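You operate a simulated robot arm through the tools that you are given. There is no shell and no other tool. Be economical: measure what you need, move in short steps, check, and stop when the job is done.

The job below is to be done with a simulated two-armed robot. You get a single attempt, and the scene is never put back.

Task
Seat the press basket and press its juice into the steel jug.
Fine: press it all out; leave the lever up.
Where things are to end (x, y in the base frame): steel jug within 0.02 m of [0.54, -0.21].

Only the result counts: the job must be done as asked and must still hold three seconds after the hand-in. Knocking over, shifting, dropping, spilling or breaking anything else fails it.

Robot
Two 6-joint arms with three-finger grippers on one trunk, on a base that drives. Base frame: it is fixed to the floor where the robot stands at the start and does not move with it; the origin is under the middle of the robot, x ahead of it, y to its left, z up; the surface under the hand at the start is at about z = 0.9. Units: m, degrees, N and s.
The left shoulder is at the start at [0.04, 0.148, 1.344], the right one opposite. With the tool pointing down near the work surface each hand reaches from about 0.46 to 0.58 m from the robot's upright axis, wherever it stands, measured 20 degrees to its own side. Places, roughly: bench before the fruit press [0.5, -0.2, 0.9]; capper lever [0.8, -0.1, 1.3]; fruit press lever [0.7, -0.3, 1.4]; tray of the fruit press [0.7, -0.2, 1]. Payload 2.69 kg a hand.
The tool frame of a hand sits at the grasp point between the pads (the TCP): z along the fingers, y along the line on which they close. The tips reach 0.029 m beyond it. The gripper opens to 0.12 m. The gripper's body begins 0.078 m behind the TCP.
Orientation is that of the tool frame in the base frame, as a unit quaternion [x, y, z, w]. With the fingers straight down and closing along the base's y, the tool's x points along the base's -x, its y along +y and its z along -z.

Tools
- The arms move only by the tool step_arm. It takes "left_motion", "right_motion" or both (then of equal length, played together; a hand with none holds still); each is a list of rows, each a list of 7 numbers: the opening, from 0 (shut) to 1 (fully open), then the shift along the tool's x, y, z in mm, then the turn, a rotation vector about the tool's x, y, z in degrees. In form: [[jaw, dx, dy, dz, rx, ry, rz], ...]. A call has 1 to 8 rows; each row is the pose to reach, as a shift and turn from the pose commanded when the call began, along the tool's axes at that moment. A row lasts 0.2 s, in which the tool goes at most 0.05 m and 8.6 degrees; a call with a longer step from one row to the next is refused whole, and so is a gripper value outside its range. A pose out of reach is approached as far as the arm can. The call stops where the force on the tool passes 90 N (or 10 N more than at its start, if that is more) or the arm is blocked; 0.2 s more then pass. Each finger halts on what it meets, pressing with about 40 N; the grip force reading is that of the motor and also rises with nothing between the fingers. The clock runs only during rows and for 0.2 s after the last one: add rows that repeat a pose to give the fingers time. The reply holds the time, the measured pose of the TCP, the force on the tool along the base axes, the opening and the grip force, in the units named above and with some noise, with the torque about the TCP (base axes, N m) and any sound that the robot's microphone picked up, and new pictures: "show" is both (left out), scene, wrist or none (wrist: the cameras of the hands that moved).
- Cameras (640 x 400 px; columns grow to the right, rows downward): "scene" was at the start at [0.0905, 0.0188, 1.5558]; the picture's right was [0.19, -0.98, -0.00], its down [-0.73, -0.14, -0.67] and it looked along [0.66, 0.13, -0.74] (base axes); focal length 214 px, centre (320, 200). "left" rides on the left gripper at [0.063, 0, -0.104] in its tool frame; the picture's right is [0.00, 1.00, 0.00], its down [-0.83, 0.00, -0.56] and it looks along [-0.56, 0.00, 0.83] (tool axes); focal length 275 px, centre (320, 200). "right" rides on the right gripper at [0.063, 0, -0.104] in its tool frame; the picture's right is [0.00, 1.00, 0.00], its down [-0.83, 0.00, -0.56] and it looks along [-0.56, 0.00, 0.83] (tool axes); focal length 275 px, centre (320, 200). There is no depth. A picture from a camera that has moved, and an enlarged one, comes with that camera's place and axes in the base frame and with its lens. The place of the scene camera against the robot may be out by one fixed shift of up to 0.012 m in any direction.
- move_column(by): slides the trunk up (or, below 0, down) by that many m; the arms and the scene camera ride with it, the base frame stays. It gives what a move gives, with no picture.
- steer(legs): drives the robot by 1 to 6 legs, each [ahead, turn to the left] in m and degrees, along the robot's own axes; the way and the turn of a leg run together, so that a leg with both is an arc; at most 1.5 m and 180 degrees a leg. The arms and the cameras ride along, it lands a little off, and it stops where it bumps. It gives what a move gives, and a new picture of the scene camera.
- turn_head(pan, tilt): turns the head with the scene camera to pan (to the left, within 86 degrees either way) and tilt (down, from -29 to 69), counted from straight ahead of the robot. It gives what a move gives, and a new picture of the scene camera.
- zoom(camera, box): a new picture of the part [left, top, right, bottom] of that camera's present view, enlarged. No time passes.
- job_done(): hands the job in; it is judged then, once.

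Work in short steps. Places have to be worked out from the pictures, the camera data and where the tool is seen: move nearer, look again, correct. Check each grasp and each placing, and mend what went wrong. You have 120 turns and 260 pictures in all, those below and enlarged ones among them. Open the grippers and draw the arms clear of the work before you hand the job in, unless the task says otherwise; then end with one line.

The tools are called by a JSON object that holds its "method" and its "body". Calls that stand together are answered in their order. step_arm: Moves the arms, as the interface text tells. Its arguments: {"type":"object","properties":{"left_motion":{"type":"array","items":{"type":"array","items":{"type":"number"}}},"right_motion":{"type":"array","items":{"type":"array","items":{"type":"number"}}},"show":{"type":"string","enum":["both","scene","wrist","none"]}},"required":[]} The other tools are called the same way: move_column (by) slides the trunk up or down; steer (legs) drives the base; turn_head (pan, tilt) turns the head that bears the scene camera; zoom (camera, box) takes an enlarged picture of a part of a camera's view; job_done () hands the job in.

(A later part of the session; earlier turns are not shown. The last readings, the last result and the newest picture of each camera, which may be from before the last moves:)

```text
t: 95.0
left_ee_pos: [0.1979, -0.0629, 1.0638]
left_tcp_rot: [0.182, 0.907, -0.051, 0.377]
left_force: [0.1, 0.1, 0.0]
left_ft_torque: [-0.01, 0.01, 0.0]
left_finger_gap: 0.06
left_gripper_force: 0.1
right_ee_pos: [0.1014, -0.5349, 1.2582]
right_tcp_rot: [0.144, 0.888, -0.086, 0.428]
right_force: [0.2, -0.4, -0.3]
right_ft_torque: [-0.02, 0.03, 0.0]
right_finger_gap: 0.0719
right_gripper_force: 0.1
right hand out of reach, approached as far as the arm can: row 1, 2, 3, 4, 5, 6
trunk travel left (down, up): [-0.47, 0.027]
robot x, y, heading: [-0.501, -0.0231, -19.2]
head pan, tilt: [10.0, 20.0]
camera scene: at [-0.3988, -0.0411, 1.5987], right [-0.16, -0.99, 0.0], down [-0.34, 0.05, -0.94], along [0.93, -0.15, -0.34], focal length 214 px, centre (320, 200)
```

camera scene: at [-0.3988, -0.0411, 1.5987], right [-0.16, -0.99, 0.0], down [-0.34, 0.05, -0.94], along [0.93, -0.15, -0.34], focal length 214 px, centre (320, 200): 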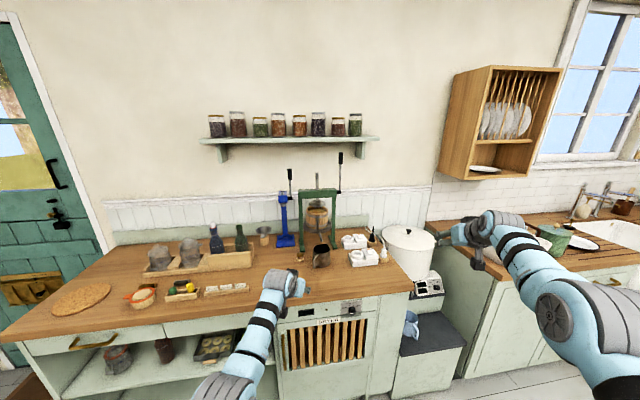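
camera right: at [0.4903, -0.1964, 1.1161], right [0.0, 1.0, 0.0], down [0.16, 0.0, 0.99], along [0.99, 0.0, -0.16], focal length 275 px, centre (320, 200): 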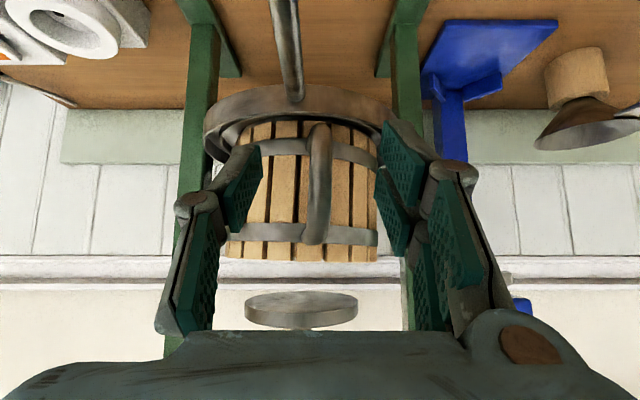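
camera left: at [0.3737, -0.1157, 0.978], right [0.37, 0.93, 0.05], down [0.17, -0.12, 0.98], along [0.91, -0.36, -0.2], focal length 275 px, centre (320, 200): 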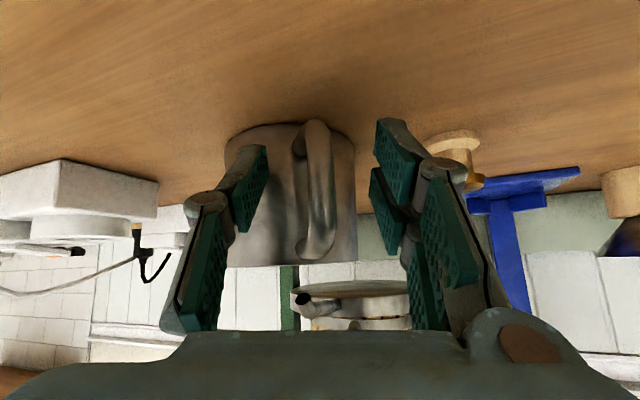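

Good so far. I continue to raise and level the right hand.

{"method": "step_arm", "body": {"right_motion": [[0.6, -26, 25, -31, 0, -7, 0], [0.6, -52, 50, -62, 0, -14, 0], [0.6, -78, 75, -94, 0, -21, 0], [0.6, -104, 100, -126, 0, -28, 0], [0.6, -104, 100, -126, 0, -28, 0]], "show": "wrist"}}

```text
t: 96.2
left_ee_pos: [0.1974, -0.0625, 1.0638]
left_tcp_rot: [0.182, 0.907, -0.051, 0.377]
left_force: [0.4, 0.9, 0.2]
left_ft_torque: [0.0, 0.01, 0.03]
left_finger_gap: 0.0601
left_gripper_force: 0.1
right_ee_pos: [0.1689, -0.4396, 1.4369]
right_tcp_rot: [0.118, 0.758, -0.119, 0.631]
right_force: [0.2, -0.1, -0.1]
right_ft_torque: [-0.03, 0.0, -0.04]
right_finger_gap: 0.072
right_gripper_force: 0.0
right hand out of reach, approached as far as the arm can: row 1, 2, 3, 4, 5
trunk travel left (down, up): [-0.47, 0.027]
robot x, y, heading: [-0.5, -0.0215, -19.2]
head pan, tilt: [10.0, 20.0]
camera right: at [0.0615, -0.4032, 1.3935], right [0.33, 0.94, -0.04], down [-0.37, 0.16, 0.92], along [0.87, -0.29, 0.4], focal length 275 px, centre (320, 200)
```

right: 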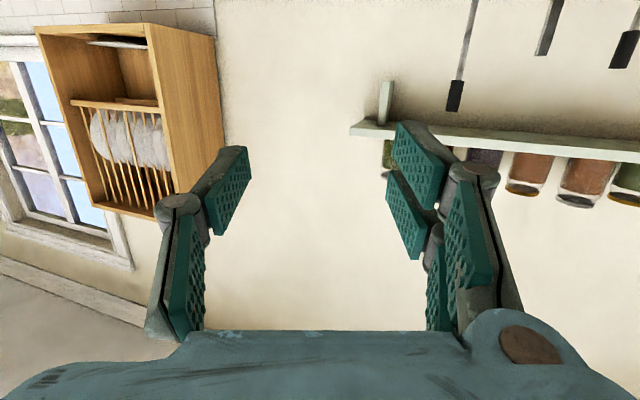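

The lever appears right ahead in the wrist view. I raise the left hand well above the bottles, then drive to heading 0 in front of the lever.

{"method": "step_arm", "body": {"left_motion": [[0.5, -20, 10, -25, 0, 0, 0], [0.5, -40, 20, -50, 0, 0, 0], [0.5, -60, 30, -75, 0, 0, 0], [0.5, -80, 40, -100, 0, 0, 0], [0.5, -90, 50, -120, 0, 0, 0], [0.5, -90, 50, -120, 0, 0, 0]], "show": "none"}}

{"method": "steer", "body": {"legs": [[0.26, 0], [0, 19.2]]}}

{"method": "step_arm", "body": {"right_motion": [[0.6, 0, 0, 0, 0, 0, 0]], "show": "wrist"}}

```text
t: 97.6
left_ee_pos: [0.1967, -0.011, 1.2121]
left_tcp_rot: [0.182, 0.907, -0.051, 0.376]
left_force: [0.2, -0.5, -0.5]
left_ft_torque: [-0.03, 0.04, 0.01]
left_finger_gap: 0.0598
left_gripper_force: 0.1
right_ee_pos: [0.1698, -0.4387, 1.4361]
right_tcp_rot: [0.119, 0.758, -0.119, 0.63]
right_force: [0.8, 0.9, -0.1]
right_ft_torque: [0.0, 0.03, 0.0]
right_finger_gap: 0.0722
right_gripper_force: 0.0
trunk travel left (down, up): [-0.47, 0.027]
robot x, y, heading: [-0.5019, -0.0233, -19.5]
head pan, tilt: [10.0, 20.0]
```

```text
t: 100.5
left_ee_pos: [0.4027, 0.128, 1.2111]
left_tcp_rot: [0.028, 0.924, 0.013, 0.38]
left_force: [-0.3, -1.1, -0.6]
left_ft_torque: [0.01, 0.0, 0.05]
left_finger_gap: 0.0598
left_gripper_force: 0.1
right_ee_pos: [0.5174, -0.2835, 1.4361]
right_tcp_rot: [-0.009, 0.768, -0.012, 0.64]
right_force: [-0.5, -0.9, -0.2]
right_ft_torque: [-0.05, -0.02, 0.04]
right_finger_gap: 0.072
right_gripper_force: 0.1
trunk travel left (down, up): [-0.47, 0.027]
robot x, y, heading: [-0.2541, -0.1102, -0.2]
head pan, tilt: [10.0, 20.0]
camera scene: at [-0.149, -0.0922, 1.5986], right [0.17, -0.99, 0.0], down [-0.34, -0.06, -0.94], along [0.93, 0.16, -0.34], focal length 214 px, centre (320, 200)
```

scene: 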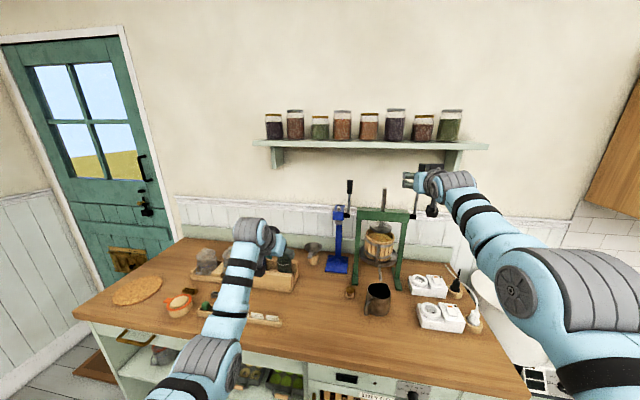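

```text
t: 100.9
left_ee_pos: [0.4019, 0.1318, 1.2121]
left_tcp_rot: [0.028, 0.924, 0.013, 0.381]
left_force: [-0.5, 0.1, -0.5]
left_ft_torque: [-0.01, 0.03, 0.04]
left_finger_gap: 0.0598
left_gripper_force: 0.0
right_ee_pos: [0.5153, -0.2802, 1.4373]
right_tcp_rot: [-0.01, 0.767, -0.012, 0.641]
right_force: [-0.9, 0.1, -0.5]
right_ft_torque: [-0.05, 0.0, 0.0]
right_finger_gap: 0.0722
right_gripper_force: 0.0
trunk travel left (down, up): [-0.47, 0.027]
robot x, y, heading: [-0.258, -0.11, -0.1]
head pan, tilt: [10.0, 20.0]
camera right: at [0.4019, -0.2825, 1.3935], right [0.0, 1.0, -0.04], down [-0.4, 0.03, 0.92], along [0.92, 0.01, 0.4], focal length 275 px, centre (320, 200)
```

right: 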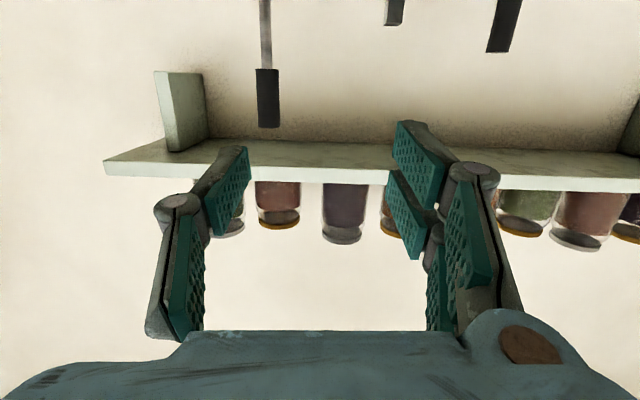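

Lever grip centre ≈ (0.68, −0.332, 1.411). I shift the hand 50 mm right, 22 mm down, and drive 0.11 forward.

{"method": "step_arm", "body": {"right_motion": [[0.6, 7, -17, 1, 0, 0, 0], [0.6, 14, -34, 2, 0, 0, 0], [0.6, 22, -50, 4, 0, 0, 0], [0.6, 22, -50, 4, 0, 0, 0]], "show": "none"}}

{"method": "steer", "body": {"legs": [[0.11, 0]]}}

{"method": "step_arm", "body": {"right_motion": [[0.6, 0, 0, 0, 0, 0, 0]], "show": "wrist"}}

```text
t: 101.9
left_ee_pos: [0.4015, 0.131, 1.2122]
left_tcp_rot: [0.029, 0.925, 0.012, 0.379]
left_force: [0.5, 0.5, -0.1]
left_ft_torque: [-0.04, 0.0, 0.02]
left_finger_gap: 0.0601
left_gripper_force: 0.1
right_ee_pos: [0.5224, -0.3341, 1.4163]
right_tcp_rot: [-0.009, 0.767, -0.013, 0.641]
right_force: [-0.3, -0.5, 0.1]
right_ft_torque: [0.03, 0.01, -0.02]
right_finger_gap: 0.0722
right_gripper_force: 0.0
right hand out of reach, approached as far as the arm can: row 2, 3, 4
trunk travel left (down, up): [-0.47, 0.027]
robot x, y, heading: [-0.2582, -0.1101, -0.4]
head pan, tilt: [10.0, 20.0]
```

```text
t: 103.6
left_ee_pos: [0.505, 0.1278, 1.2145]
left_tcp_rot: [0.03, 0.924, 0.013, 0.381]
left_force: [1.8, 0.0, -0.1]
left_ft_torque: [0.01, 0.1, -0.01]
left_finger_gap: 0.06
left_gripper_force: 0.0
right_ee_pos: [0.6394, -0.3383, 1.4771]
right_tcp_rot: [-0.007, 0.728, -0.016, 0.685]
right_force: [1.8, -0.8, -1.7]
right_ft_torque: [0.01, -0.07, -0.01]
right_finger_gap: 0.0718
right_gripper_force: 0.0
trunk travel left (down, up): [-0.47, 0.027]
robot x, y, heading: [-0.1431, -0.1116, -0.5]
head pan, tilt: [10.0, 20.0]
stopped in leg 1: the robot was blocked; the commanded pose is now the measured one
camera scene: at [-0.0231, -0.0918, 1.5975], right [0.17, -0.99, 0.0], down [-0.35, -0.06, -0.94], along [0.92, 0.16, -0.35], focal length 214 px, centre (320, 200)
```

scene: 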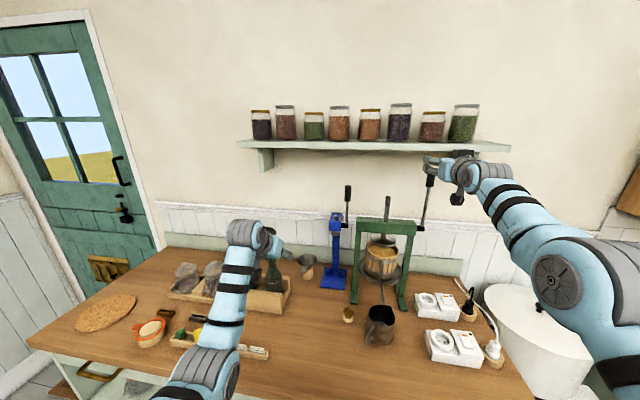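

```text
t: 104.0
left_ee_pos: [0.4867, 0.1295, 1.2264]
left_tcp_rot: [0.03, 0.92, 0.012, 0.389]
left_force: [-0.5, 0.1, 0.4]
left_ft_torque: [0.01, -0.03, -0.01]
left_finger_gap: 0.0601
left_gripper_force: 0.0
right_ee_pos: [0.615, -0.3369, 1.4912]
right_tcp_rot: [-0.008, 0.722, -0.016, 0.691]
right_force: [-0.8, 0.2, 0.4]
right_ft_torque: [0.03, 0.03, -0.03]
right_finger_gap: 0.0724
right_gripper_force: 0.1
trunk travel left (down, up): [-0.47, 0.027]
robot x, y, heading: [-0.1432, -0.1094, -0.3]
head pan, tilt: [10.0, 20.0]
camera right: at [0.5085, -0.3379, 1.4324], right [0.01, 1.0, -0.04], down [-0.52, 0.04, 0.85], along [0.85, 0.01, 0.52], focal length 275 px, centre (320, 200)
```

right: 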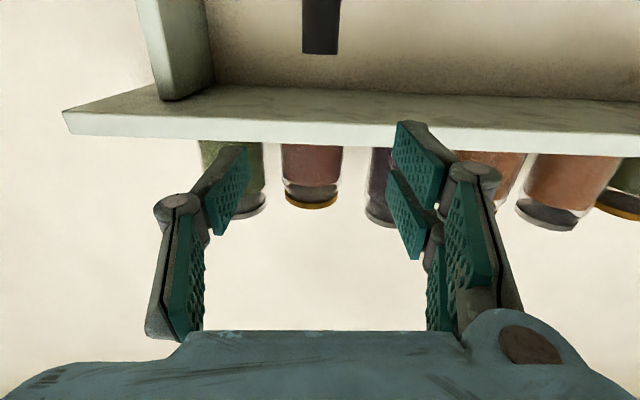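

The arm was at full stretch and floated upward when driving. I bring the hand back 60 mm and down to z ≈ 1.415.

{"method": "step_arm", "body": {"right_motion": [[0.6, 12, 0, -25, 0, 2, 0], [0.6, 35, 0, -45, 0, 4, 0], [0.6, 57, 0, -60, 0, 6, 0], [0.6, 79, 0, -60, 0, 7, 0], [0.6, 79, 0, -60, 0, 7, 0]], "show": "wrist"}}

```text
t: 105.2
left_ee_pos: [0.4945, 0.1283, 1.221]
left_tcp_rot: [0.03, 0.922, 0.013, 0.385]
left_force: [0.7, 0.4, -0.1]
left_ft_torque: [-0.03, -0.01, 0.04]
left_finger_gap: 0.0599
left_gripper_force: 0.1
right_ee_pos: [0.6316, -0.3425, 1.4247]
right_tcp_rot: [-0.007, 0.767, -0.016, 0.641]
right_force: [-0.9, -0.1, 0.8]
right_ft_torque: [0.02, -0.02, 0.02]
right_finger_gap: 0.0721
right_gripper_force: 0.0
right hand out of reach, approached as far as the arm can: row 1, 2, 3, 4, 5
trunk travel left (down, up): [-0.47, 0.027]
robot x, y, heading: [-0.1433, -0.1039, -0.3]
head pan, tilt: [10.0, 20.0]
camera right: at [0.5188, -0.3434, 1.3799], right [0.01, 1.0, -0.04], down [-0.4, 0.04, 0.92], along [0.92, 0.01, 0.4], focal length 275 px, centre (320, 200)
```

right: 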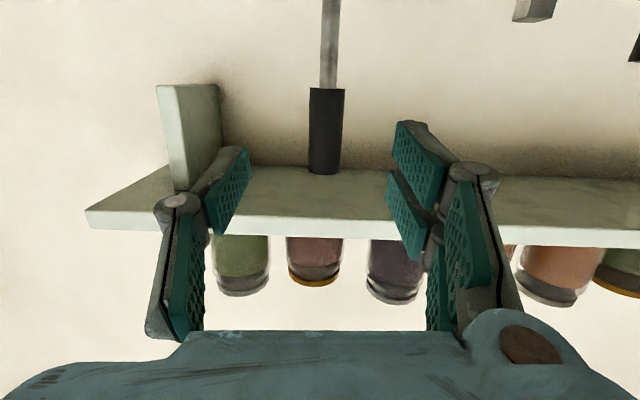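

The arm seems stuck at full stretch. I test a decisive retreat (back and down) to bend the elbow again.

{"method": "step_arm", "body": {"right_motion": [[0.6, 20, 10, -40, 0, 4, 0], [0.6, 50, 20, -80, 0, 8, 0], [0.6, 80, 30, -110, 0, 12, 0], [0.6, 110, 30, -120, 0, 16, 0], [0.6, 130, 30, -120, 0, 20, 0], [0.6, 130, 30, -120, 0, 20, 0]], "show": "scene"}}

```text
refused: row 2 steps farther than a row can; nothing moved
```

{"method": "step_arm", "body": {"right_motion": [[0.6, 20, 10, -30, 0, 4, 0], [0.6, 45, 20, -60, 0, 8, 0], [0.6, 70, 30, -90, 0, 12, 0], [0.6, 95, 30, -110, 0, 16, 0], [0.6, 125, 30, -120, 0, 20, 0], [0.6, 125, 30, -120, 0, 20, 0]], "show": "scene"}}

```text
t: 106.6
left_ee_pos: [0.4931, 0.1279, 1.2207]
left_tcp_rot: [0.03, 0.922, 0.013, 0.387]
left_force: [0.2, -0.7, 0.4]
left_ft_torque: [0.02, 0.01, -0.01]
left_finger_gap: 0.06
left_gripper_force: 0.0
right_ee_pos: [0.6036, -0.3113, 1.358]
right_tcp_rot: [-0.004, 0.867, -0.017, 0.498]
right_force: [0.3, 0.3, 0.0]
right_ft_torque: [0.03, -0.01, 0.02]
right_finger_gap: 0.0719
right_gripper_force: 0.0
right hand out of reach, approached as far as the arm can: row 1, 2, 3, 4, 5, 6
trunk travel left (down, up): [-0.47, 0.027]
robot x, y, heading: [-0.1458, -0.1083, -0.2]
head pan, tilt: [10.0, 20.0]
camera scene: at [-0.039, -0.0906, 1.5987], right [0.17, -0.99, 0.0], down [-0.34, -0.06, -0.94], along [0.93, 0.16, -0.34], focal length 214 px, centre (320, 200)
```

scene: 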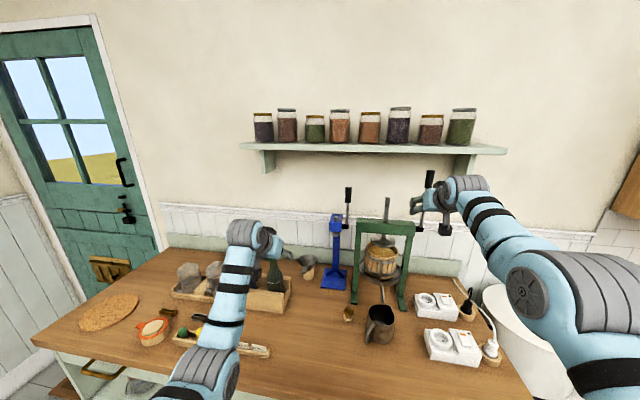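

The wrist stays pinned; probably a poor arm configuration from folding. I back off and bring the right hand to the well-behaved pose (0.62 ahead, z≈1.12, 45° tilt) to restart from there.

{"method": "steer", "body": {"legs": [[-0.2, 0]]}}

{"method": "step_arm", "body": {"right_motion": [[0.6, 39, 0, 1, 0, 2, 0], [0.6, 78, 0, 2, 0, 4, 0], [0.6, 117, 0, 3, 0, 6, 0], [0.6, 156, 0, 4, 0, 8, 0], [0.6, 195, 0, 5, 0, 10, 0], [0.6, 234, 0, 6, 0, 13, 0], [0.6, 273, 0, 7, 0, 15, 0], [0.6, 273, 0, 7, 0, 15, 0]], "show": "scene"}}

```text
t: 108.2
left_ee_pos: [0.3002, 0.1309, 1.2171]
left_tcp_rot: [0.03, 0.922, 0.013, 0.385]
left_force: [-0.1, -0.2, 0.3]
left_ft_torque: [-0.01, 0.0, -0.03]
left_finger_gap: 0.0601
left_gripper_force: 0.1
right_ee_pos: [0.4115, -0.311, 1.3567]
right_tcp_rot: [-0.004, 0.868, -0.017, 0.497]
right_force: [0.3, -0.1, -0.4]
right_ft_torque: [-0.01, -0.02, 0.0]
right_finger_gap: 0.0717
right_gripper_force: 0.1
trunk travel left (down, up): [-0.47, 0.027]
robot x, y, heading: [-0.3401, -0.1077, -0.2]
head pan, tilt: [10.0, 20.0]
camera scene: at [-0.2306, -0.0899, 1.5983], right [0.17, -0.99, 0.0], down [-0.34, -0.06, -0.94], along [0.92, 0.16, -0.35], focal length 214 px, centre (320, 200)
```

scene: 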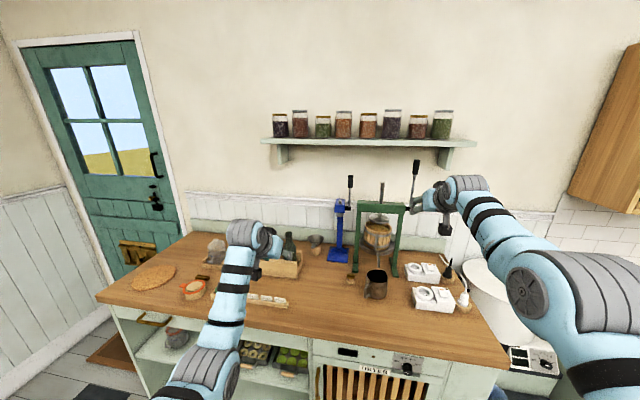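

```text
t: 110.0
left_ee_pos: [0.2972, 0.1298, 1.2214]
left_tcp_rot: [0.03, 0.922, 0.013, 0.387]
left_force: [0.0, 0.6, 0.9]
left_ft_torque: [0.01, 0.02, 0.0]
left_finger_gap: 0.06
left_gripper_force: 0.1
right_ee_pos: [0.3811, -0.3117, 1.1106]
right_tcp_rot: [-0.002, 0.925, -0.018, 0.38]
right_force: [0.2, -0.2, 0.1]
right_ft_torque: [-0.02, 0.0, -0.02]
right_finger_gap: 0.0721
right_gripper_force: 0.1
right hand out of reach, approached as far as the arm can: row 1, 2, 3, 4, 5, 6, 7, 8
trunk travel left (down, up): [-0.47, 0.027]
robot x, y, heading: [-0.3431, -0.1098, -0.1]
head pan, tilt: [10.0, 20.0]
camera scene: at [-0.2354, -0.0896, 1.5987], right [0.17, -0.99, 0.0], down [-0.34, -0.06, -0.94], along [0.93, 0.16, -0.34], focal length 214 px, centre (320, 200)
```

scene: 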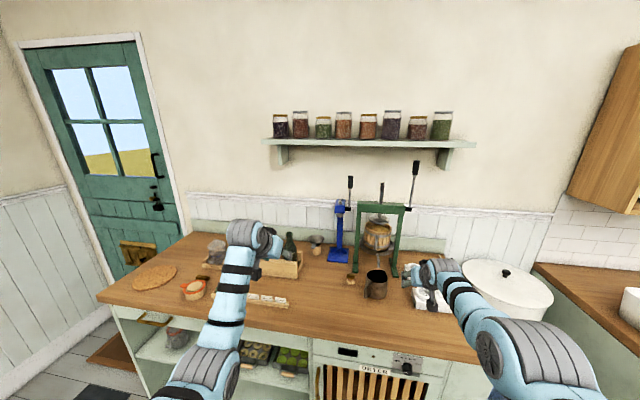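

The arm is pinned at full extension. I try overextending outward a bit, then pulling inward, to let the elbow bend the right way.

{"method": "step_arm", "body": {"right_motion": [[0.6, -25, 0, 25, 0, 0, 0], [0.6, -45, 0, 45, 0, 0, 0], [0.6, -45, 0, 45, 0, 0, 0], [0.6, -20, 0, 20, 0, 0, 0], [0.6, 10, 0, -10, 0, 0, 0], [0.6, 40, 0, -40, 0, 0, 0], [0.6, 70, 0, -70, 0, 0, 0], [0.6, 70, 0, -70, 0, 0, 0]], "show": "none"}}

```text
t: 111.8
left_ee_pos: [0.299, 0.1294, 1.2207]
left_tcp_rot: [0.03, 0.922, 0.012, 0.386]
left_force: [1.1, 1.0, 0.1]
left_ft_torque: [0.01, 0.01, 0.0]
left_finger_gap: 0.0603
left_gripper_force: 0.1
right_ee_pos: [0.2849, -0.311, 1.1092]
right_tcp_rot: [-0.003, 0.924, -0.017, 0.381]
right_force: [0.5, -0.2, -0.3]
right_ft_torque: [0.02, -0.01, -0.01]
right_finger_gap: 0.072
right_gripper_force: 0.2
right hand out of reach, approached as far as the arm can: row 1, 2, 3, 4
trunk travel left (down, up): [-0.47, 0.027]
robot x, y, heading: [-0.3398, -0.1054, -0.1]
head pan, tilt: [10.0, 20.0]
```

That freed the elbow. Now I raise the hand smoothly to z ≈ 1.41 at ~0.65 m ahead, tilting up to 20° below horizontal.

{"method": "step_arm", "body": {"right_motion": [[0.6, -29, 0, -25, 0, -3, 0], [0.6, -58, 0, -50, 0, -6, 0], [0.6, -87, 0, -75, 0, -9, 0], [0.6, -116, 0, -100, 0, -12, 0], [0.6, -146, 0, -125, 0, -15, 0], [0.6, -175, 0, -150, 0, -18, 0], [0.6, -204, 0, -175, 0, -21, 0], [0.6, -233, 0, -200, 0, -25, 0]], "show": "wrist"}}

```text
t: 113.5
left_ee_pos: [0.2966, 0.1297, 1.2221]
left_tcp_rot: [0.029, 0.922, 0.014, 0.387]
left_force: [0.4, 0.0, -0.2]
left_ft_torque: [-0.02, -0.03, 0.01]
left_finger_gap: 0.0601
left_gripper_force: 0.1
right_ee_pos: [0.3088, -0.2997, 1.4147]
right_tcp_rot: [-0.006, 0.82, -0.016, 0.572]
right_force: [0.3, 0.5, -0.8]
right_ft_torque: [-0.01, 0.04, -0.02]
right_finger_gap: 0.072
right_gripper_force: 0.1
trunk travel left (down, up): [-0.47, 0.027]
robot x, y, heading: [-0.3398, -0.105, 0.0]
head pan, tilt: [10.0, 20.0]
camera right: at [0.1895, -0.2999, 1.3921], right [0.01, 1.0, -0.04], down [-0.24, 0.04, 0.97], along [0.97, 0.0, 0.24], focal length 275 px, centre (320, 200)
```

right: 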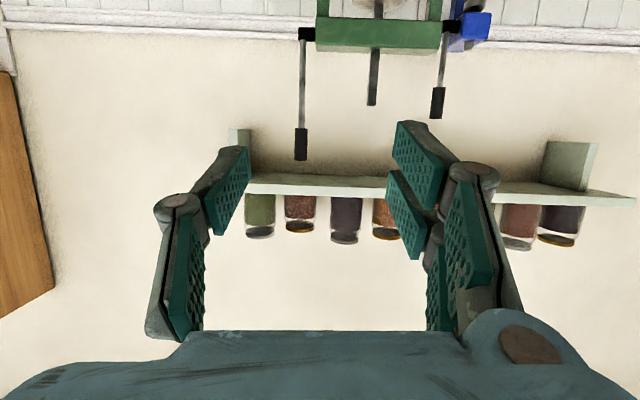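

The full lever is visible. Grip at y ≈ −0.335, z ≈ 1.413. I shift 35 mm right and drive 0.27 forward.

{"method": "step_arm", "body": {"right_motion": [[0.6, 0, -18, 0, 0, 0, 0], [0.6, 0, -35, 0, 0, 0, 0], [0.6, 0, -35, 0, 0, 0, 0]], "show": "none"}}

{"method": "steer", "body": {"legs": [[0.27, 0]]}}

{"method": "step_arm", "body": {"right_motion": [[0.6, 0, 0, 0, 0, 0, 0]], "show": "wrist"}}

```text
t: 114.3
left_ee_pos: [0.2974, 0.1304, 1.2215]
left_tcp_rot: [0.03, 0.922, 0.012, 0.387]
left_force: [-0.6, 0.0, 0.3]
left_ft_torque: [0.03, -0.06, 0.02]
left_finger_gap: 0.0602
left_gripper_force: 0.0
right_ee_pos: [0.3083, -0.3365, 1.4168]
right_tcp_rot: [-0.005, 0.82, -0.017, 0.572]
right_force: [-0.1, -0.2, 0.5]
right_ft_torque: [0.0, -0.02, 0.03]
right_finger_gap: 0.0722
right_gripper_force: 0.0
trunk travel left (down, up): [-0.47, 0.027]
robot x, y, heading: [-0.3393, -0.1105, -0.2]
head pan, tilt: [10.0, 20.0]
```

```text
t: 116.3
left_ee_pos: [0.5682, 0.1211, 1.2227]
left_tcp_rot: [0.034, 0.921, 0.011, 0.388]
left_force: [0.1, -0.1, -0.4]
left_ft_torque: [0.0, -0.05, -0.02]
left_finger_gap: 0.06
left_gripper_force: 0.1
right_ee_pos: [0.5736, -0.3442, 1.4202]
right_tcp_rot: [-0.002, 0.819, -0.019, 0.573]
right_force: [-0.9, 0.7, 0.5]
right_ft_torque: [0.0, -0.01, 0.0]
right_finger_gap: 0.0721
right_gripper_force: 0.1
trunk travel left (down, up): [-0.47, 0.027]
robot x, y, heading: [-0.0666, -0.109, -0.6]
head pan, tilt: [10.0, 20.0]
camera scene: at [0.0325, -0.0931, 1.5991], right [0.16, -0.99, 0.0], down [-0.33, -0.06, -0.94], along [0.93, 0.15, -0.34], focal length 214 px, centre (320, 200)
```

scene: 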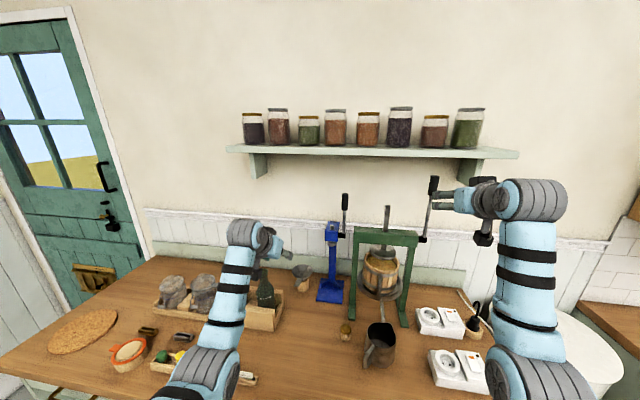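

```text
t: 116.7
left_ee_pos: [0.5736, 0.1211, 1.2199]
left_tcp_rot: [0.034, 0.922, 0.011, 0.386]
left_force: [0.6, -0.4, -1.3]
left_ft_torque: [0.04, 0.02, 0.01]
left_finger_gap: 0.06
left_gripper_force: 0.1
right_ee_pos: [0.5804, -0.3451, 1.4166]
right_tcp_rot: [-0.003, 0.82, -0.018, 0.572]
right_force: [-0.3, 0.7, 0.5]
right_ft_torque: [-0.01, -0.03, 0.0]
right_finger_gap: 0.072
right_gripper_force: 0.1
trunk travel left (down, up): [-0.47, 0.027]
robot x, y, heading: [-0.0654, -0.1118, -0.7]
head pan, tilt: [10.0, 20.0]
camera right: at [0.4611, -0.3436, 1.393], right [0.02, 1.0, -0.04], down [-0.23, 0.04, 0.97], along [0.97, -0.01, 0.23], focal length 275 px, centre (320, 200)
```

right: 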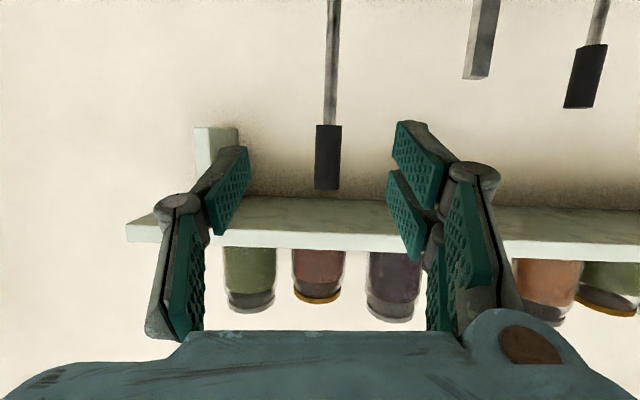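

Grip length scaling puts the lever grip at ≈ (0.71, −0.340, 1.413). I drive 0.08 more and check.

{"method": "steer", "body": {"legs": [[0.075, 0.6]]}}

{"method": "step_arm", "body": {"right_motion": [[0.6, 0, 0, 0, 0, 0, 0]], "show": "wrist"}}

```text
t: 118.3
left_ee_pos: [0.6367, 0.1283, 1.2227]
left_tcp_rot: [0.028, 0.921, 0.014, 0.388]
left_force: [1.4, 0.1, -1.2]
left_ft_torque: [0.01, 0.03, -0.02]
left_finger_gap: 0.0597
left_gripper_force: 0.0
right_ee_pos: [0.6485, -0.3376, 1.4189]
right_tcp_rot: [-0.007, 0.819, -0.015, 0.574]
right_force: [1.5, -0.2, -0.6]
right_ft_torque: [0.02, 0.01, -0.01]
right_finger_gap: 0.0719
right_gripper_force: 0.1
trunk travel left (down, up): [-0.47, 0.027]
robot x, y, heading: [0.0106, -0.1079, -0.1]
head pan, tilt: [10.0, 20.0]
stopped in leg 1: the robot was blocked; the commanded pose is now the measured one
camera scene: at [0.1306, -0.0923, 1.5974], right [0.17, -0.98, 0.0], down [-0.35, -0.06, -0.94], along [0.92, 0.16, -0.35], focal length 214 px, centre (320, 200)
```

scene: 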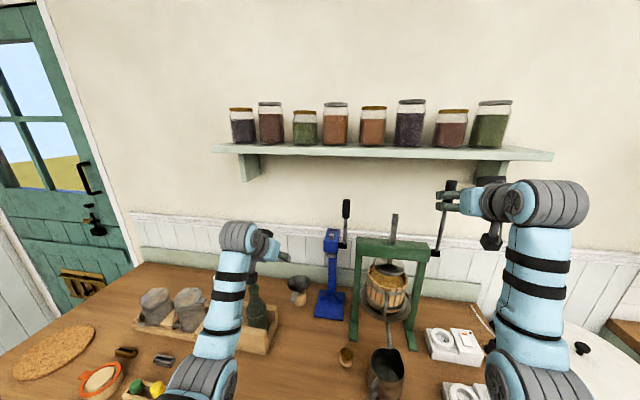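

```text
t: 118.7
left_ee_pos: [0.6177, 0.1281, 1.2331]
left_tcp_rot: [0.028, 0.918, 0.014, 0.396]
left_force: [-1.0, 0.7, 0.7]
left_ft_torque: [0.02, -0.03, 0.01]
left_finger_gap: 0.0601
left_gripper_force: 0.0
right_ee_pos: [0.6248, -0.3368, 1.4285]
right_tcp_rot: [-0.006, 0.814, -0.016, 0.581]
right_force: [-0.2, -0.2, 1.0]
right_ft_torque: [0.01, -0.01, -0.01]
right_finger_gap: 0.072
right_gripper_force: 0.0
trunk travel left (down, up): [-0.47, 0.027]
robot x, y, heading: [0.0113, -0.1112, 0.0]
head pan, tilt: [10.0, 20.0]
camera right: at [0.5072, -0.3375, 1.403], right [0.0, 1.0, -0.04], down [-0.26, 0.04, 0.97], along [0.97, 0.0, 0.26], focal length 275 px, centre (320, 200)
```

right: 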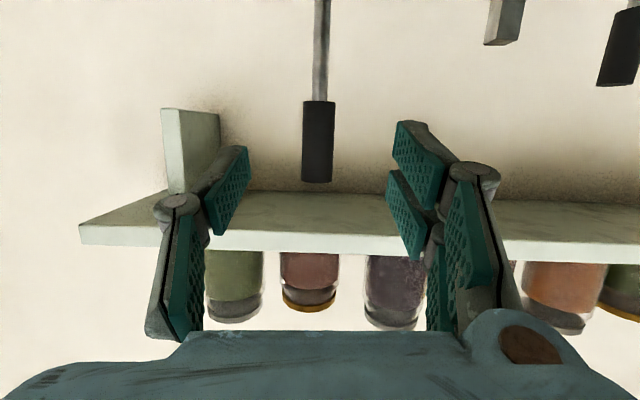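

The base now touches the bench front, so the arm does the rest: 85 mm forward to the grip, then close.

{"method": "step_arm", "body": {"right_motion": [[0.6, -5, -1, 28, 0, 0, 0], [0.6, -11, -2, 56, 0, 0, 0], [0.6, -16, -3, 84, 0, 0, 0], [0.6, -16, -3, 84, 0, 0, 0]], "show": "wrist"}}

```text
t: 119.7
left_ee_pos: [0.6249, 0.1286, 1.2281]
left_tcp_rot: [0.029, 0.919, 0.014, 0.393]
left_force: [-0.2, 0.2, -0.5]
left_ft_torque: [-0.01, -0.01, 0.0]
left_finger_gap: 0.0597
left_gripper_force: 0.1
right_ee_pos: [0.7217, -0.3392, 1.4111]
right_tcp_rot: [-0.007, 0.816, -0.015, 0.578]
right_force: [-0.4, 0.0, -0.6]
right_ft_torque: [0.01, 0.02, 0.02]
right_finger_gap: 0.0719
right_gripper_force: 0.1
trunk travel left (down, up): [-0.47, 0.027]
robot x, y, heading: [0.0076, -0.114, 0.2]
head pan, tilt: [10.0, 20.0]
camera right: at [0.6021, -0.3404, 1.3872], right [0.0, 1.0, -0.04], down [-0.25, 0.04, 0.97], along [0.97, 0.01, 0.25], focal length 275 px, centre (320, 200)
```

right: 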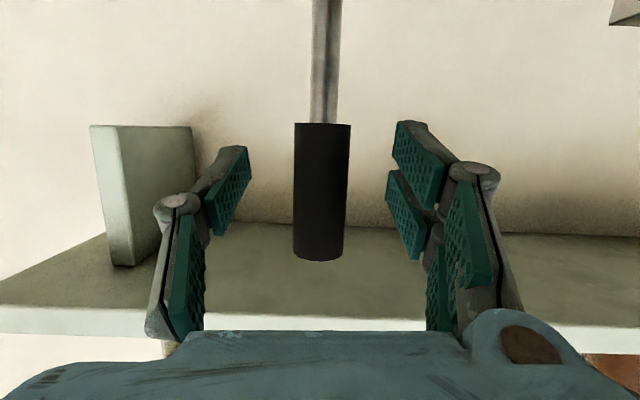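

The grip is right between the pads. Close.

{"method": "step_arm", "body": {"right_motion": [[0.4, 0, 0, 0, 0, 0, 0], [0.2, 0, 0, 0, 0, 0, 0], [0, 0, 0, 0, 0, 0, 0], [0, 0, 0, 0, 0, 0, 0], [0, 0, 0, 0, 0, 0, 0]]}}

```text
t: 120.9
left_ee_pos: [0.6245, 0.1286, 1.2289]
left_tcp_rot: [0.029, 0.918, 0.013, 0.394]
left_force: [0.6, -0.3, -0.2]
left_ft_torque: [0.01, 0.03, 0.03]
left_finger_gap: 0.0601
left_gripper_force: 0.1
right_ee_pos: [0.7186, -0.3381, 1.4132]
right_tcp_rot: [-0.006, 0.816, -0.016, 0.578]
right_force: [-1.1, 1.7, 0.0]
right_ft_torque: [1.6, -0.07, -0.01]
right_finger_gap: 0.0242
right_gripper_force: 45.3
trunk travel left (down, up): [-0.47, 0.027]
robot x, y, heading: [0.008, -0.1093, -0.1]
head pan, tilt: [10.0, 20.0]
camera scene: at [0.1139, -0.0918, 1.5987], right [0.17, -0.98, 0.0], down [-0.34, -0.06, -0.94], along [0.93, 0.16, -0.34], focal length 214 px, centre (320, 200)
camera right: at [0.6004, -0.3397, 1.3879], right [0.0, 1.0, -0.04], down [-0.25, 0.04, 0.97], along [0.97, 0.01, 0.25], focal length 275 px, centre (320, 200)
```

scene: 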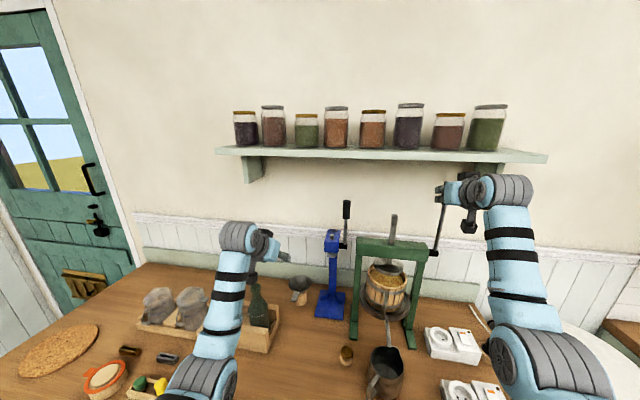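
right: 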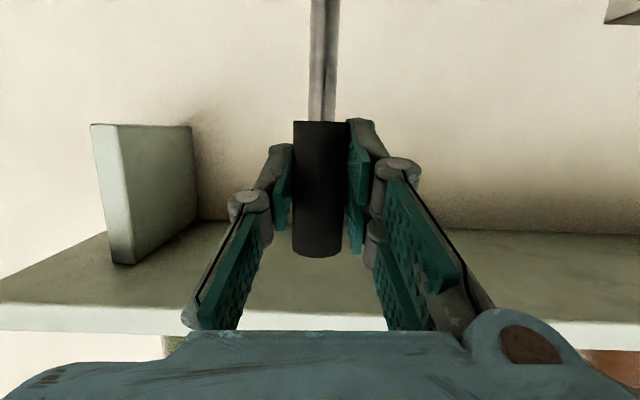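

Lever gripped. I pull it toward the robot along its arc (radius ≈ 0.166 m), first 20°, watching the force.

{"method": "step_arm", "body": {"right_motion": [[0, 6, 0, -13, 0, 0, 0], [0, 12, 0, -26, 0, 0, 0], [0, 20, 0, -38, 0, 0, 0], [0, 28, 0, -50, 0, 0, 0], [0, 28, 0, -50, 0, 0, 0]]}}

```text
t: 122.1
left_ee_pos: [0.626, 0.1298, 1.2288]
left_tcp_rot: [0.029, 0.919, 0.013, 0.393]
left_force: [0.4, -0.3, 0.0]
left_ft_torque: [0.0, 0.0, 0.03]
left_finger_gap: 0.06
left_gripper_force: 0.0
right_ee_pos: [0.6638, -0.3377, 1.4008]
right_tcp_rot: [-0.008, 0.816, -0.015, 0.578]
right_force: [6.4, 3.5, 4.3]
right_ft_torque: [1.33, -1.49, 0.4]
right_finger_gap: 0.0248
right_gripper_force: 45.4
trunk travel left (down, up): [-0.47, 0.027]
robot x, y, heading: [0.0086, -0.1116, -0.0]
head pan, tilt: [10.0, 20.0]
camera scene: at [0.1153, -0.0907, 1.5986], right [0.17, -0.98, 0.0], down [-0.34, -0.06, -0.94], along [0.93, 0.16, -0.34], focal length 214 px, centre (320, 200)
camera right: at [0.5453, -0.3396, 1.3766], right [0.0, 1.0, -0.04], down [-0.25, 0.04, 0.97], along [0.97, 0.01, 0.25], focal length 275 px, centre (320, 200)
```

scene: 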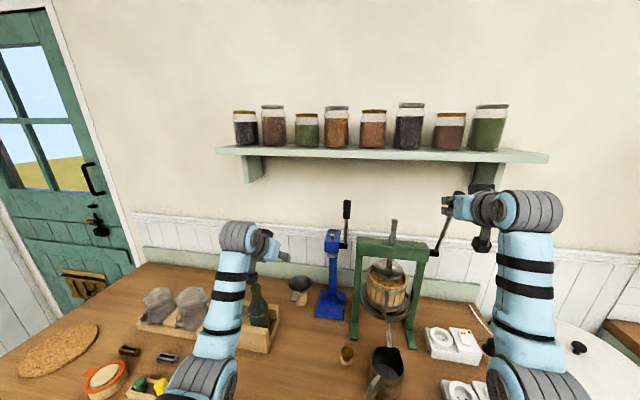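
right: 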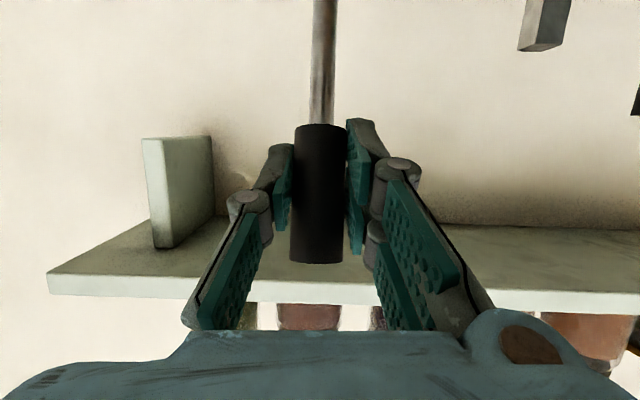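

The lever and plate are moving easily (≈8 N). I continue to about 45°.

{"method": "step_arm", "body": {"right_motion": [[0, 9, 0, -15, 0, 2, 0], [0, 24, 0, -31, 0, 4, 0], [0, 41, 0, -43, 0, 7, 0], [0, 60, 0, -54, 0, 10, 0], [0, 60, 0, -54, 0, 10, 0]], "show": "scene"}}

```text
t: 123.3
left_ee_pos: [0.6265, 0.1313, 1.2269]
left_tcp_rot: [0.028, 0.919, 0.013, 0.394]
left_force: [0.3, -0.1, -0.5]
left_ft_torque: [-0.01, -0.02, -0.01]
left_finger_gap: 0.0598
left_gripper_force: 0.0
right_ee_pos: [0.5937, -0.3383, 1.3631]
right_tcp_rot: [-0.006, 0.864, -0.017, 0.504]
right_force: [4.5, 6.2, 1.4]
right_ft_torque: [0.42, -1.12, 0.39]
right_finger_gap: 0.0243
right_gripper_force: 44.7
trunk travel left (down, up): [-0.47, 0.027]
robot x, y, heading: [0.0063, -0.1107, -0.1]
head pan, tilt: [10.0, 20.0]
camera scene: at [0.1153, -0.0894, 1.5986], right [0.17, -0.98, 0.0], down [-0.34, -0.06, -0.94], along [0.93, 0.16, -0.34], focal length 214 px, centre (320, 200)
```

scene: 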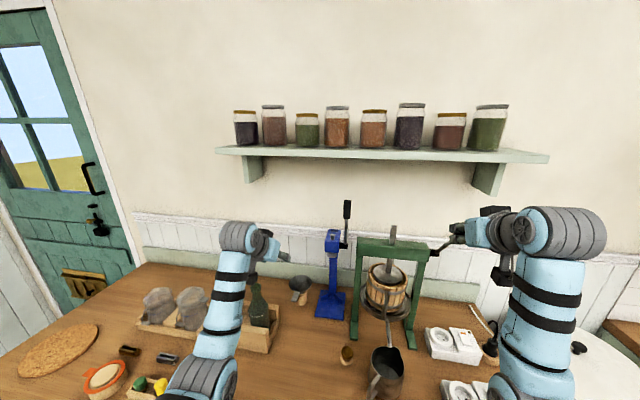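

At 45°. I press on to about 75°.

{"method": "step_arm", "body": {"right_motion": [[0, 11, 0, -2, 0, 1, 0], [0, 21, 0, -4, 0, 3, 0], [0, 43, 0, -6.5, 0, 5, 0], [0, 65, 0, -5, 0, 7, 0], [0, 86, 0, -1, 0, 9, 0], [0, 86, 0, -1, 0, 9, 0]], "show": "scene"}}

{"method": "zoom", "body": {"camera": "scene", "box": [320, 200, 480, 400]}}

```text
t: 124.7
left_ee_pos: [0.6174, 0.1347, 1.2324]
left_tcp_rot: [0.028, 0.917, 0.012, 0.397]
left_force: [0.3, -0.3, 0.6]
left_ft_torque: [0.01, 0.0, -0.03]
left_finger_gap: 0.06
left_gripper_force: 0.0
right_ee_pos: [0.5469, -0.3394, 1.2879]
right_tcp_rot: [-0.007, 0.899, -0.018, 0.438]
right_force: [-17.6, 14.5, 8.4]
right_ft_torque: [0.13, -0.99, 0.49]
right_finger_gap: 0.0241
right_gripper_force: 44.7
right hand out of reach, approached as far as the arm can: row 4, 5, 6
trunk travel left (down, up): [-0.47, 0.027]
robot x, y, heading: [0.0073, -0.1101, 0.1]
head pan, tilt: [10.0, 20.0]
camera scene: at [0.104, -0.0846, 1.5993], right [0.17, -0.98, 0.01], down [-0.33, -0.06, -0.94], along [0.93, 0.16, -0.34], focal length 214 px, centre (320, 200)
```

scene: 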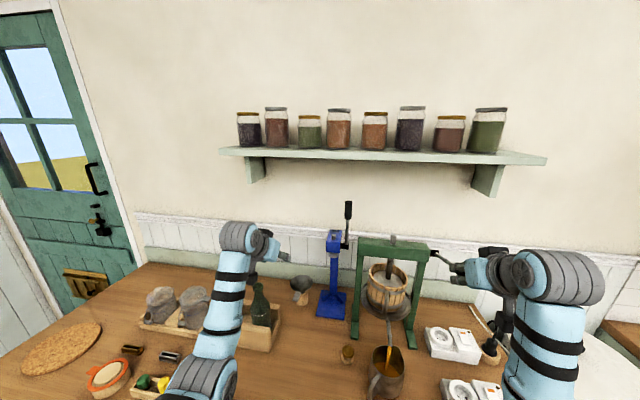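

```text
2.00 times, centred on (400, 300) of scene
camera zoom: at [0.104, -0.0846, 1.5993], right [0.17, -0.98, 0.01], down [-0.33, -0.06, -0.94], along [0.93, 0.16, -0.34], focal length 429 px, centre (160, 0)
```

zoom: 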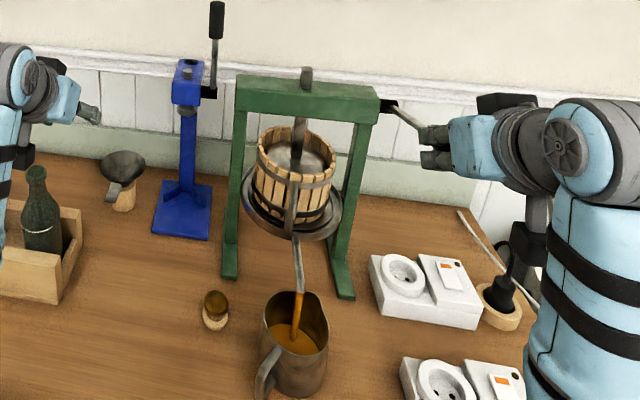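

Juice is flowing into the jug. The wrist is at its flex limit, so I tilt the tool up as I carry the lever on to ~90°.

{"method": "step_arm", "body": {"right_motion": [[0, 3, 0, 2, 0, -4, 0], [0, 6, 0, 5, 0, -8, 0], [0, 14, 0, 11, 0, -12, 0], [0, 22, 0, 17, 0, -15, 0], [0, 28, 0, 20, 0, -17, 0], [0, 34, 0, 24, 0, -19, 0], [0, 34, 0, 24, 0, -19, 0]], "show": "scene"}}

{"method": "zoom", "body": {"camera": "scene", "box": [320, 200, 480, 400]}}

```text
t: 126.3
left_ee_pos: [0.6169, 0.1349, 1.232]
left_tcp_rot: [0.028, 0.918, 0.011, 0.396]
left_force: [-0.3, -0.2, -0.1]
left_ft_torque: [-0.04, -0.02, 0.01]
left_finger_gap: 0.0601
left_gripper_force: 0.1
right_ee_pos: [0.5466, -0.3396, 1.2485]
right_tcp_rot: [-0.009, 0.813, -0.017, 0.582]
right_force: [-22.9, 15.5, 7.9]
right_ft_torque: [0.02, -0.97, 0.47]
right_finger_gap: 0.024
right_gripper_force: 45.4
trunk travel left (down, up): [-0.47, 0.027]
robot x, y, heading: [0.0118, -0.115, -0.3]
head pan, tilt: [10.0, 20.0]
camera scene: at [0.103, -0.0843, 1.5994], right [0.17, -0.98, 0.01], down [-0.33, -0.06, -0.94], along [0.93, 0.16, -0.34], focal length 214 px, centre (320, 200)
```

scene: 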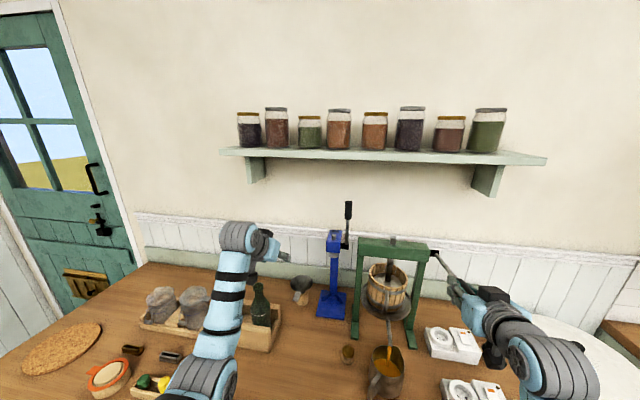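

```text
2.00 times, centred on (400, 300) of scene
camera zoom: at [0.103, -0.0843, 1.5994], right [0.17, -0.98, 0.01], down [-0.33, -0.06, -0.94], along [0.93, 0.16, -0.34], focal length 429 px, centre (160, 0)
```

zoom: 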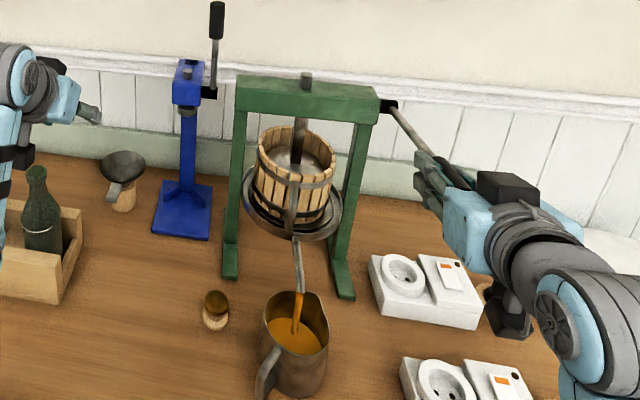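

Still flowing well. I continue a bit further down, giving way 4 mm toward the robot to relieve the radial force.

{"method": "step_arm", "body": {"right_motion": [[0, 5, 0, -2, 0, 0, 0], [0, 10, 0, -1, 0, 0, 0], [0, 16, 0, 1, 0, 0, 0], [0, 22, 0, 3, 0, 0, 0], [0, 28, 0, 6, 0, 0, 0], [0, 28, 0, 6, 0, 0, 0]], "show": "scene"}}

{"method": "zoom", "body": {"camera": "scene", "box": [320, 200, 480, 400]}}

```text
t: 127.7
left_ee_pos: [0.6201, 0.1367, 1.2292]
left_tcp_rot: [0.028, 0.918, 0.01, 0.396]
left_force: [0.6, -0.9, -0.6]
left_ft_torque: [-0.01, 0.01, 0.02]
left_finger_gap: 0.0601
left_gripper_force: 0.0
right_ee_pos: [0.5467, -0.3387, 1.2165]
right_tcp_rot: [-0.01, 0.815, -0.017, 0.579]
right_force: [-10.8, 22.0, 5.7]
right_ft_torque: [-0.13, -1.34, 0.39]
right_finger_gap: 0.0237
right_gripper_force: 45.2
trunk travel left (down, up): [-0.47, 0.027]
robot x, y, heading: [0.0098, -0.1112, -0.2]
head pan, tilt: [10.0, 20.0]
camera scene: at [0.1084, -0.0819, 1.599], right [0.17, -0.98, 0.01], down [-0.33, -0.07, -0.94], along [0.93, 0.16, -0.34], focal length 214 px, centre (320, 200)
```

scene: 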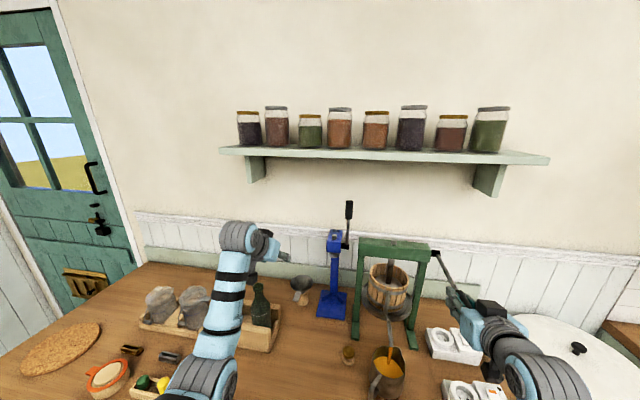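

```text
2.00 times, centred on (400, 300) of scene
camera zoom: at [0.1084, -0.0819, 1.599], right [0.17, -0.98, 0.01], down [-0.33, -0.07, -0.94], along [0.93, 0.16, -0.34], focal length 429 px, centre (160, 0)
```

zoom: 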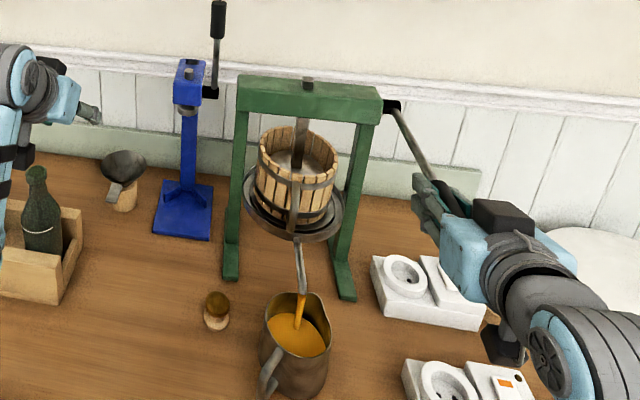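

Still flowing and the plate keeps sinking. I go to ~110°, relieving y by 3 mm, then hold.

{"method": "step_arm", "body": {"right_motion": [[0, 6, 1, 3, 0, 0, 0], [0, 12, 2, 6, 0, 0, 0], [0, 18, 3, 9, 0, 0, 0], [0, 23, 3, 13, 0, 0, 0], [0, 23, 3, 13, 0, 0, 0], [0, 23, 3, 13, 0, 0, 0]], "show": "scene"}}

{"method": "zoom", "body": {"camera": "scene", "box": [320, 200, 480, 400]}}

```text
t: 129.1
left_ee_pos: [0.6204, 0.1324, 1.2298]
left_tcp_rot: [0.028, 0.918, 0.012, 0.395]
left_force: [-0.3, -0.2, -0.4]
left_ft_torque: [0.03, -0.02, 0.01]
left_finger_gap: 0.0602
left_gripper_force: 0.0
right_ee_pos: [0.5506, -0.3383, 1.191]
right_tcp_rot: [-0.008, 0.815, -0.017, 0.579]
right_force: [-5.6, 11.8, 15.1]
right_ft_torque: [-0.09, 0.08, 0.16]
right_finger_gap: 0.0234
right_gripper_force: 45.2
trunk travel left (down, up): [-0.47, 0.027]
robot x, y, heading: [0.0102, -0.1117, 0.1]
head pan, tilt: [10.0, 20.0]
camera scene: at [0.1089, -0.0852, 1.5991], right [0.17, -0.98, 0.0], down [-0.33, -0.06, -0.94], along [0.93, 0.16, -0.34], focal length 214 px, centre (320, 200)
```

scene: 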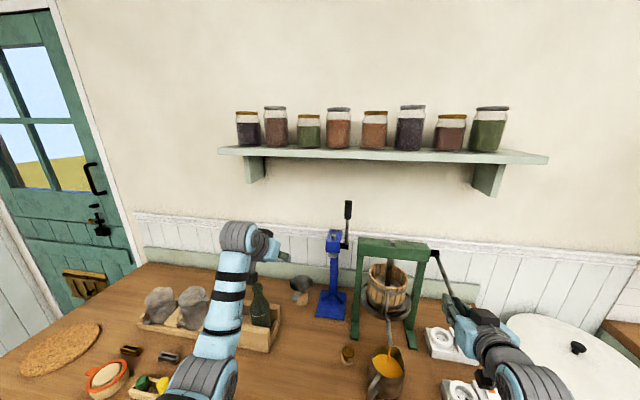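

```text
2.00 times, centred on (400, 300) of scene
camera zoom: at [0.1089, -0.0852, 1.5991], right [0.17, -0.98, 0.0], down [-0.33, -0.06, -0.94], along [0.93, 0.16, -0.34], focal length 429 px, centre (160, 0)
```

zoom: 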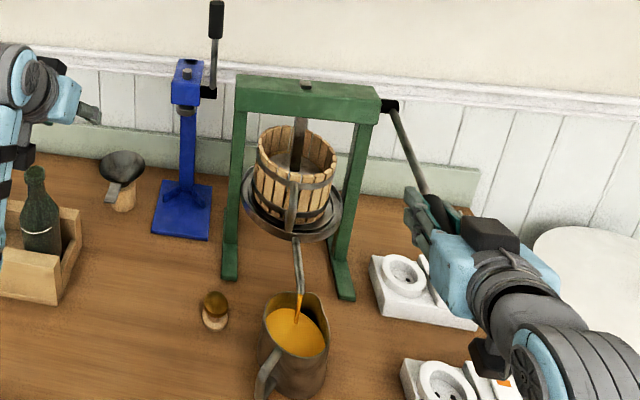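

The vertical force starts rising—probably near the stop. I press slightly more and hold ~1.6 s.

{"method": "step_arm", "body": {"right_motion": [[0, 6, 0, 5, 0, 0, 0], [0, 11, 0, 9, 0, 0, 0], [0, 11, 0, 9, 0, 0, 0], [0, 11, 0, 9, 0, 0, 0], [0, 11, 0, 9, 0, 0, 0], [0, 11, 0, 9, 0, 0, 0], [0, 11, 0, 9, 0, 0, 0], [0, 11, 0, 9, 0, 0, 0]], "show": "none"}}

{"method": "zoom", "body": {"camera": "scene", "box": [320, 200, 480, 400]}}

```text
t: 130.9
left_ee_pos: [0.6177, 0.1337, 1.2314]
left_tcp_rot: [0.028, 0.917, 0.011, 0.397]
left_force: [-0.2, 0.0, -0.3]
left_ft_torque: [-0.01, 0.02, 0.02]
left_finger_gap: 0.06
left_gripper_force: 0.0
right_ee_pos: [0.5525, -0.3395, 1.1821]
right_tcp_rot: [-0.008, 0.812, -0.018, 0.583]
right_force: [-9.9, 12.3, 29.9]
right_ft_torque: [-0.32, -0.46, 1.14]
right_finger_gap: 0.0231
right_gripper_force: 45.1
trunk travel left (down, up): [-0.47, 0.027]
robot x, y, heading: [0.0072, -0.1114, -0.0]
head pan, tilt: [10.0, 20.0]
```

```text
2.00 times, centred on (400, 300) of scene
camera zoom: at [0.104, -0.0834, 1.5994], right [0.17, -0.98, 0.01], down [-0.33, -0.06, -0.94], along [0.93, 0.16, -0.34], focal length 429 px, centre (160, 0)
```

zoom: 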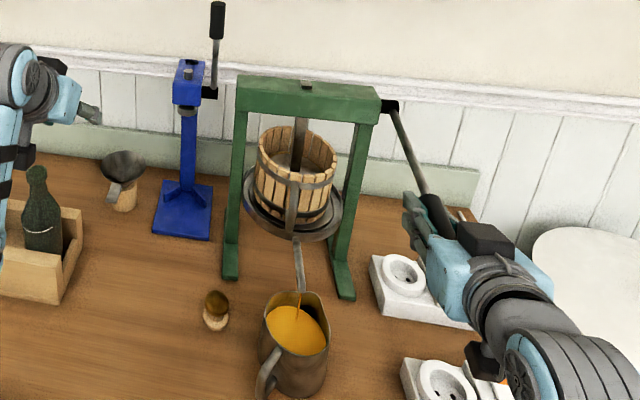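

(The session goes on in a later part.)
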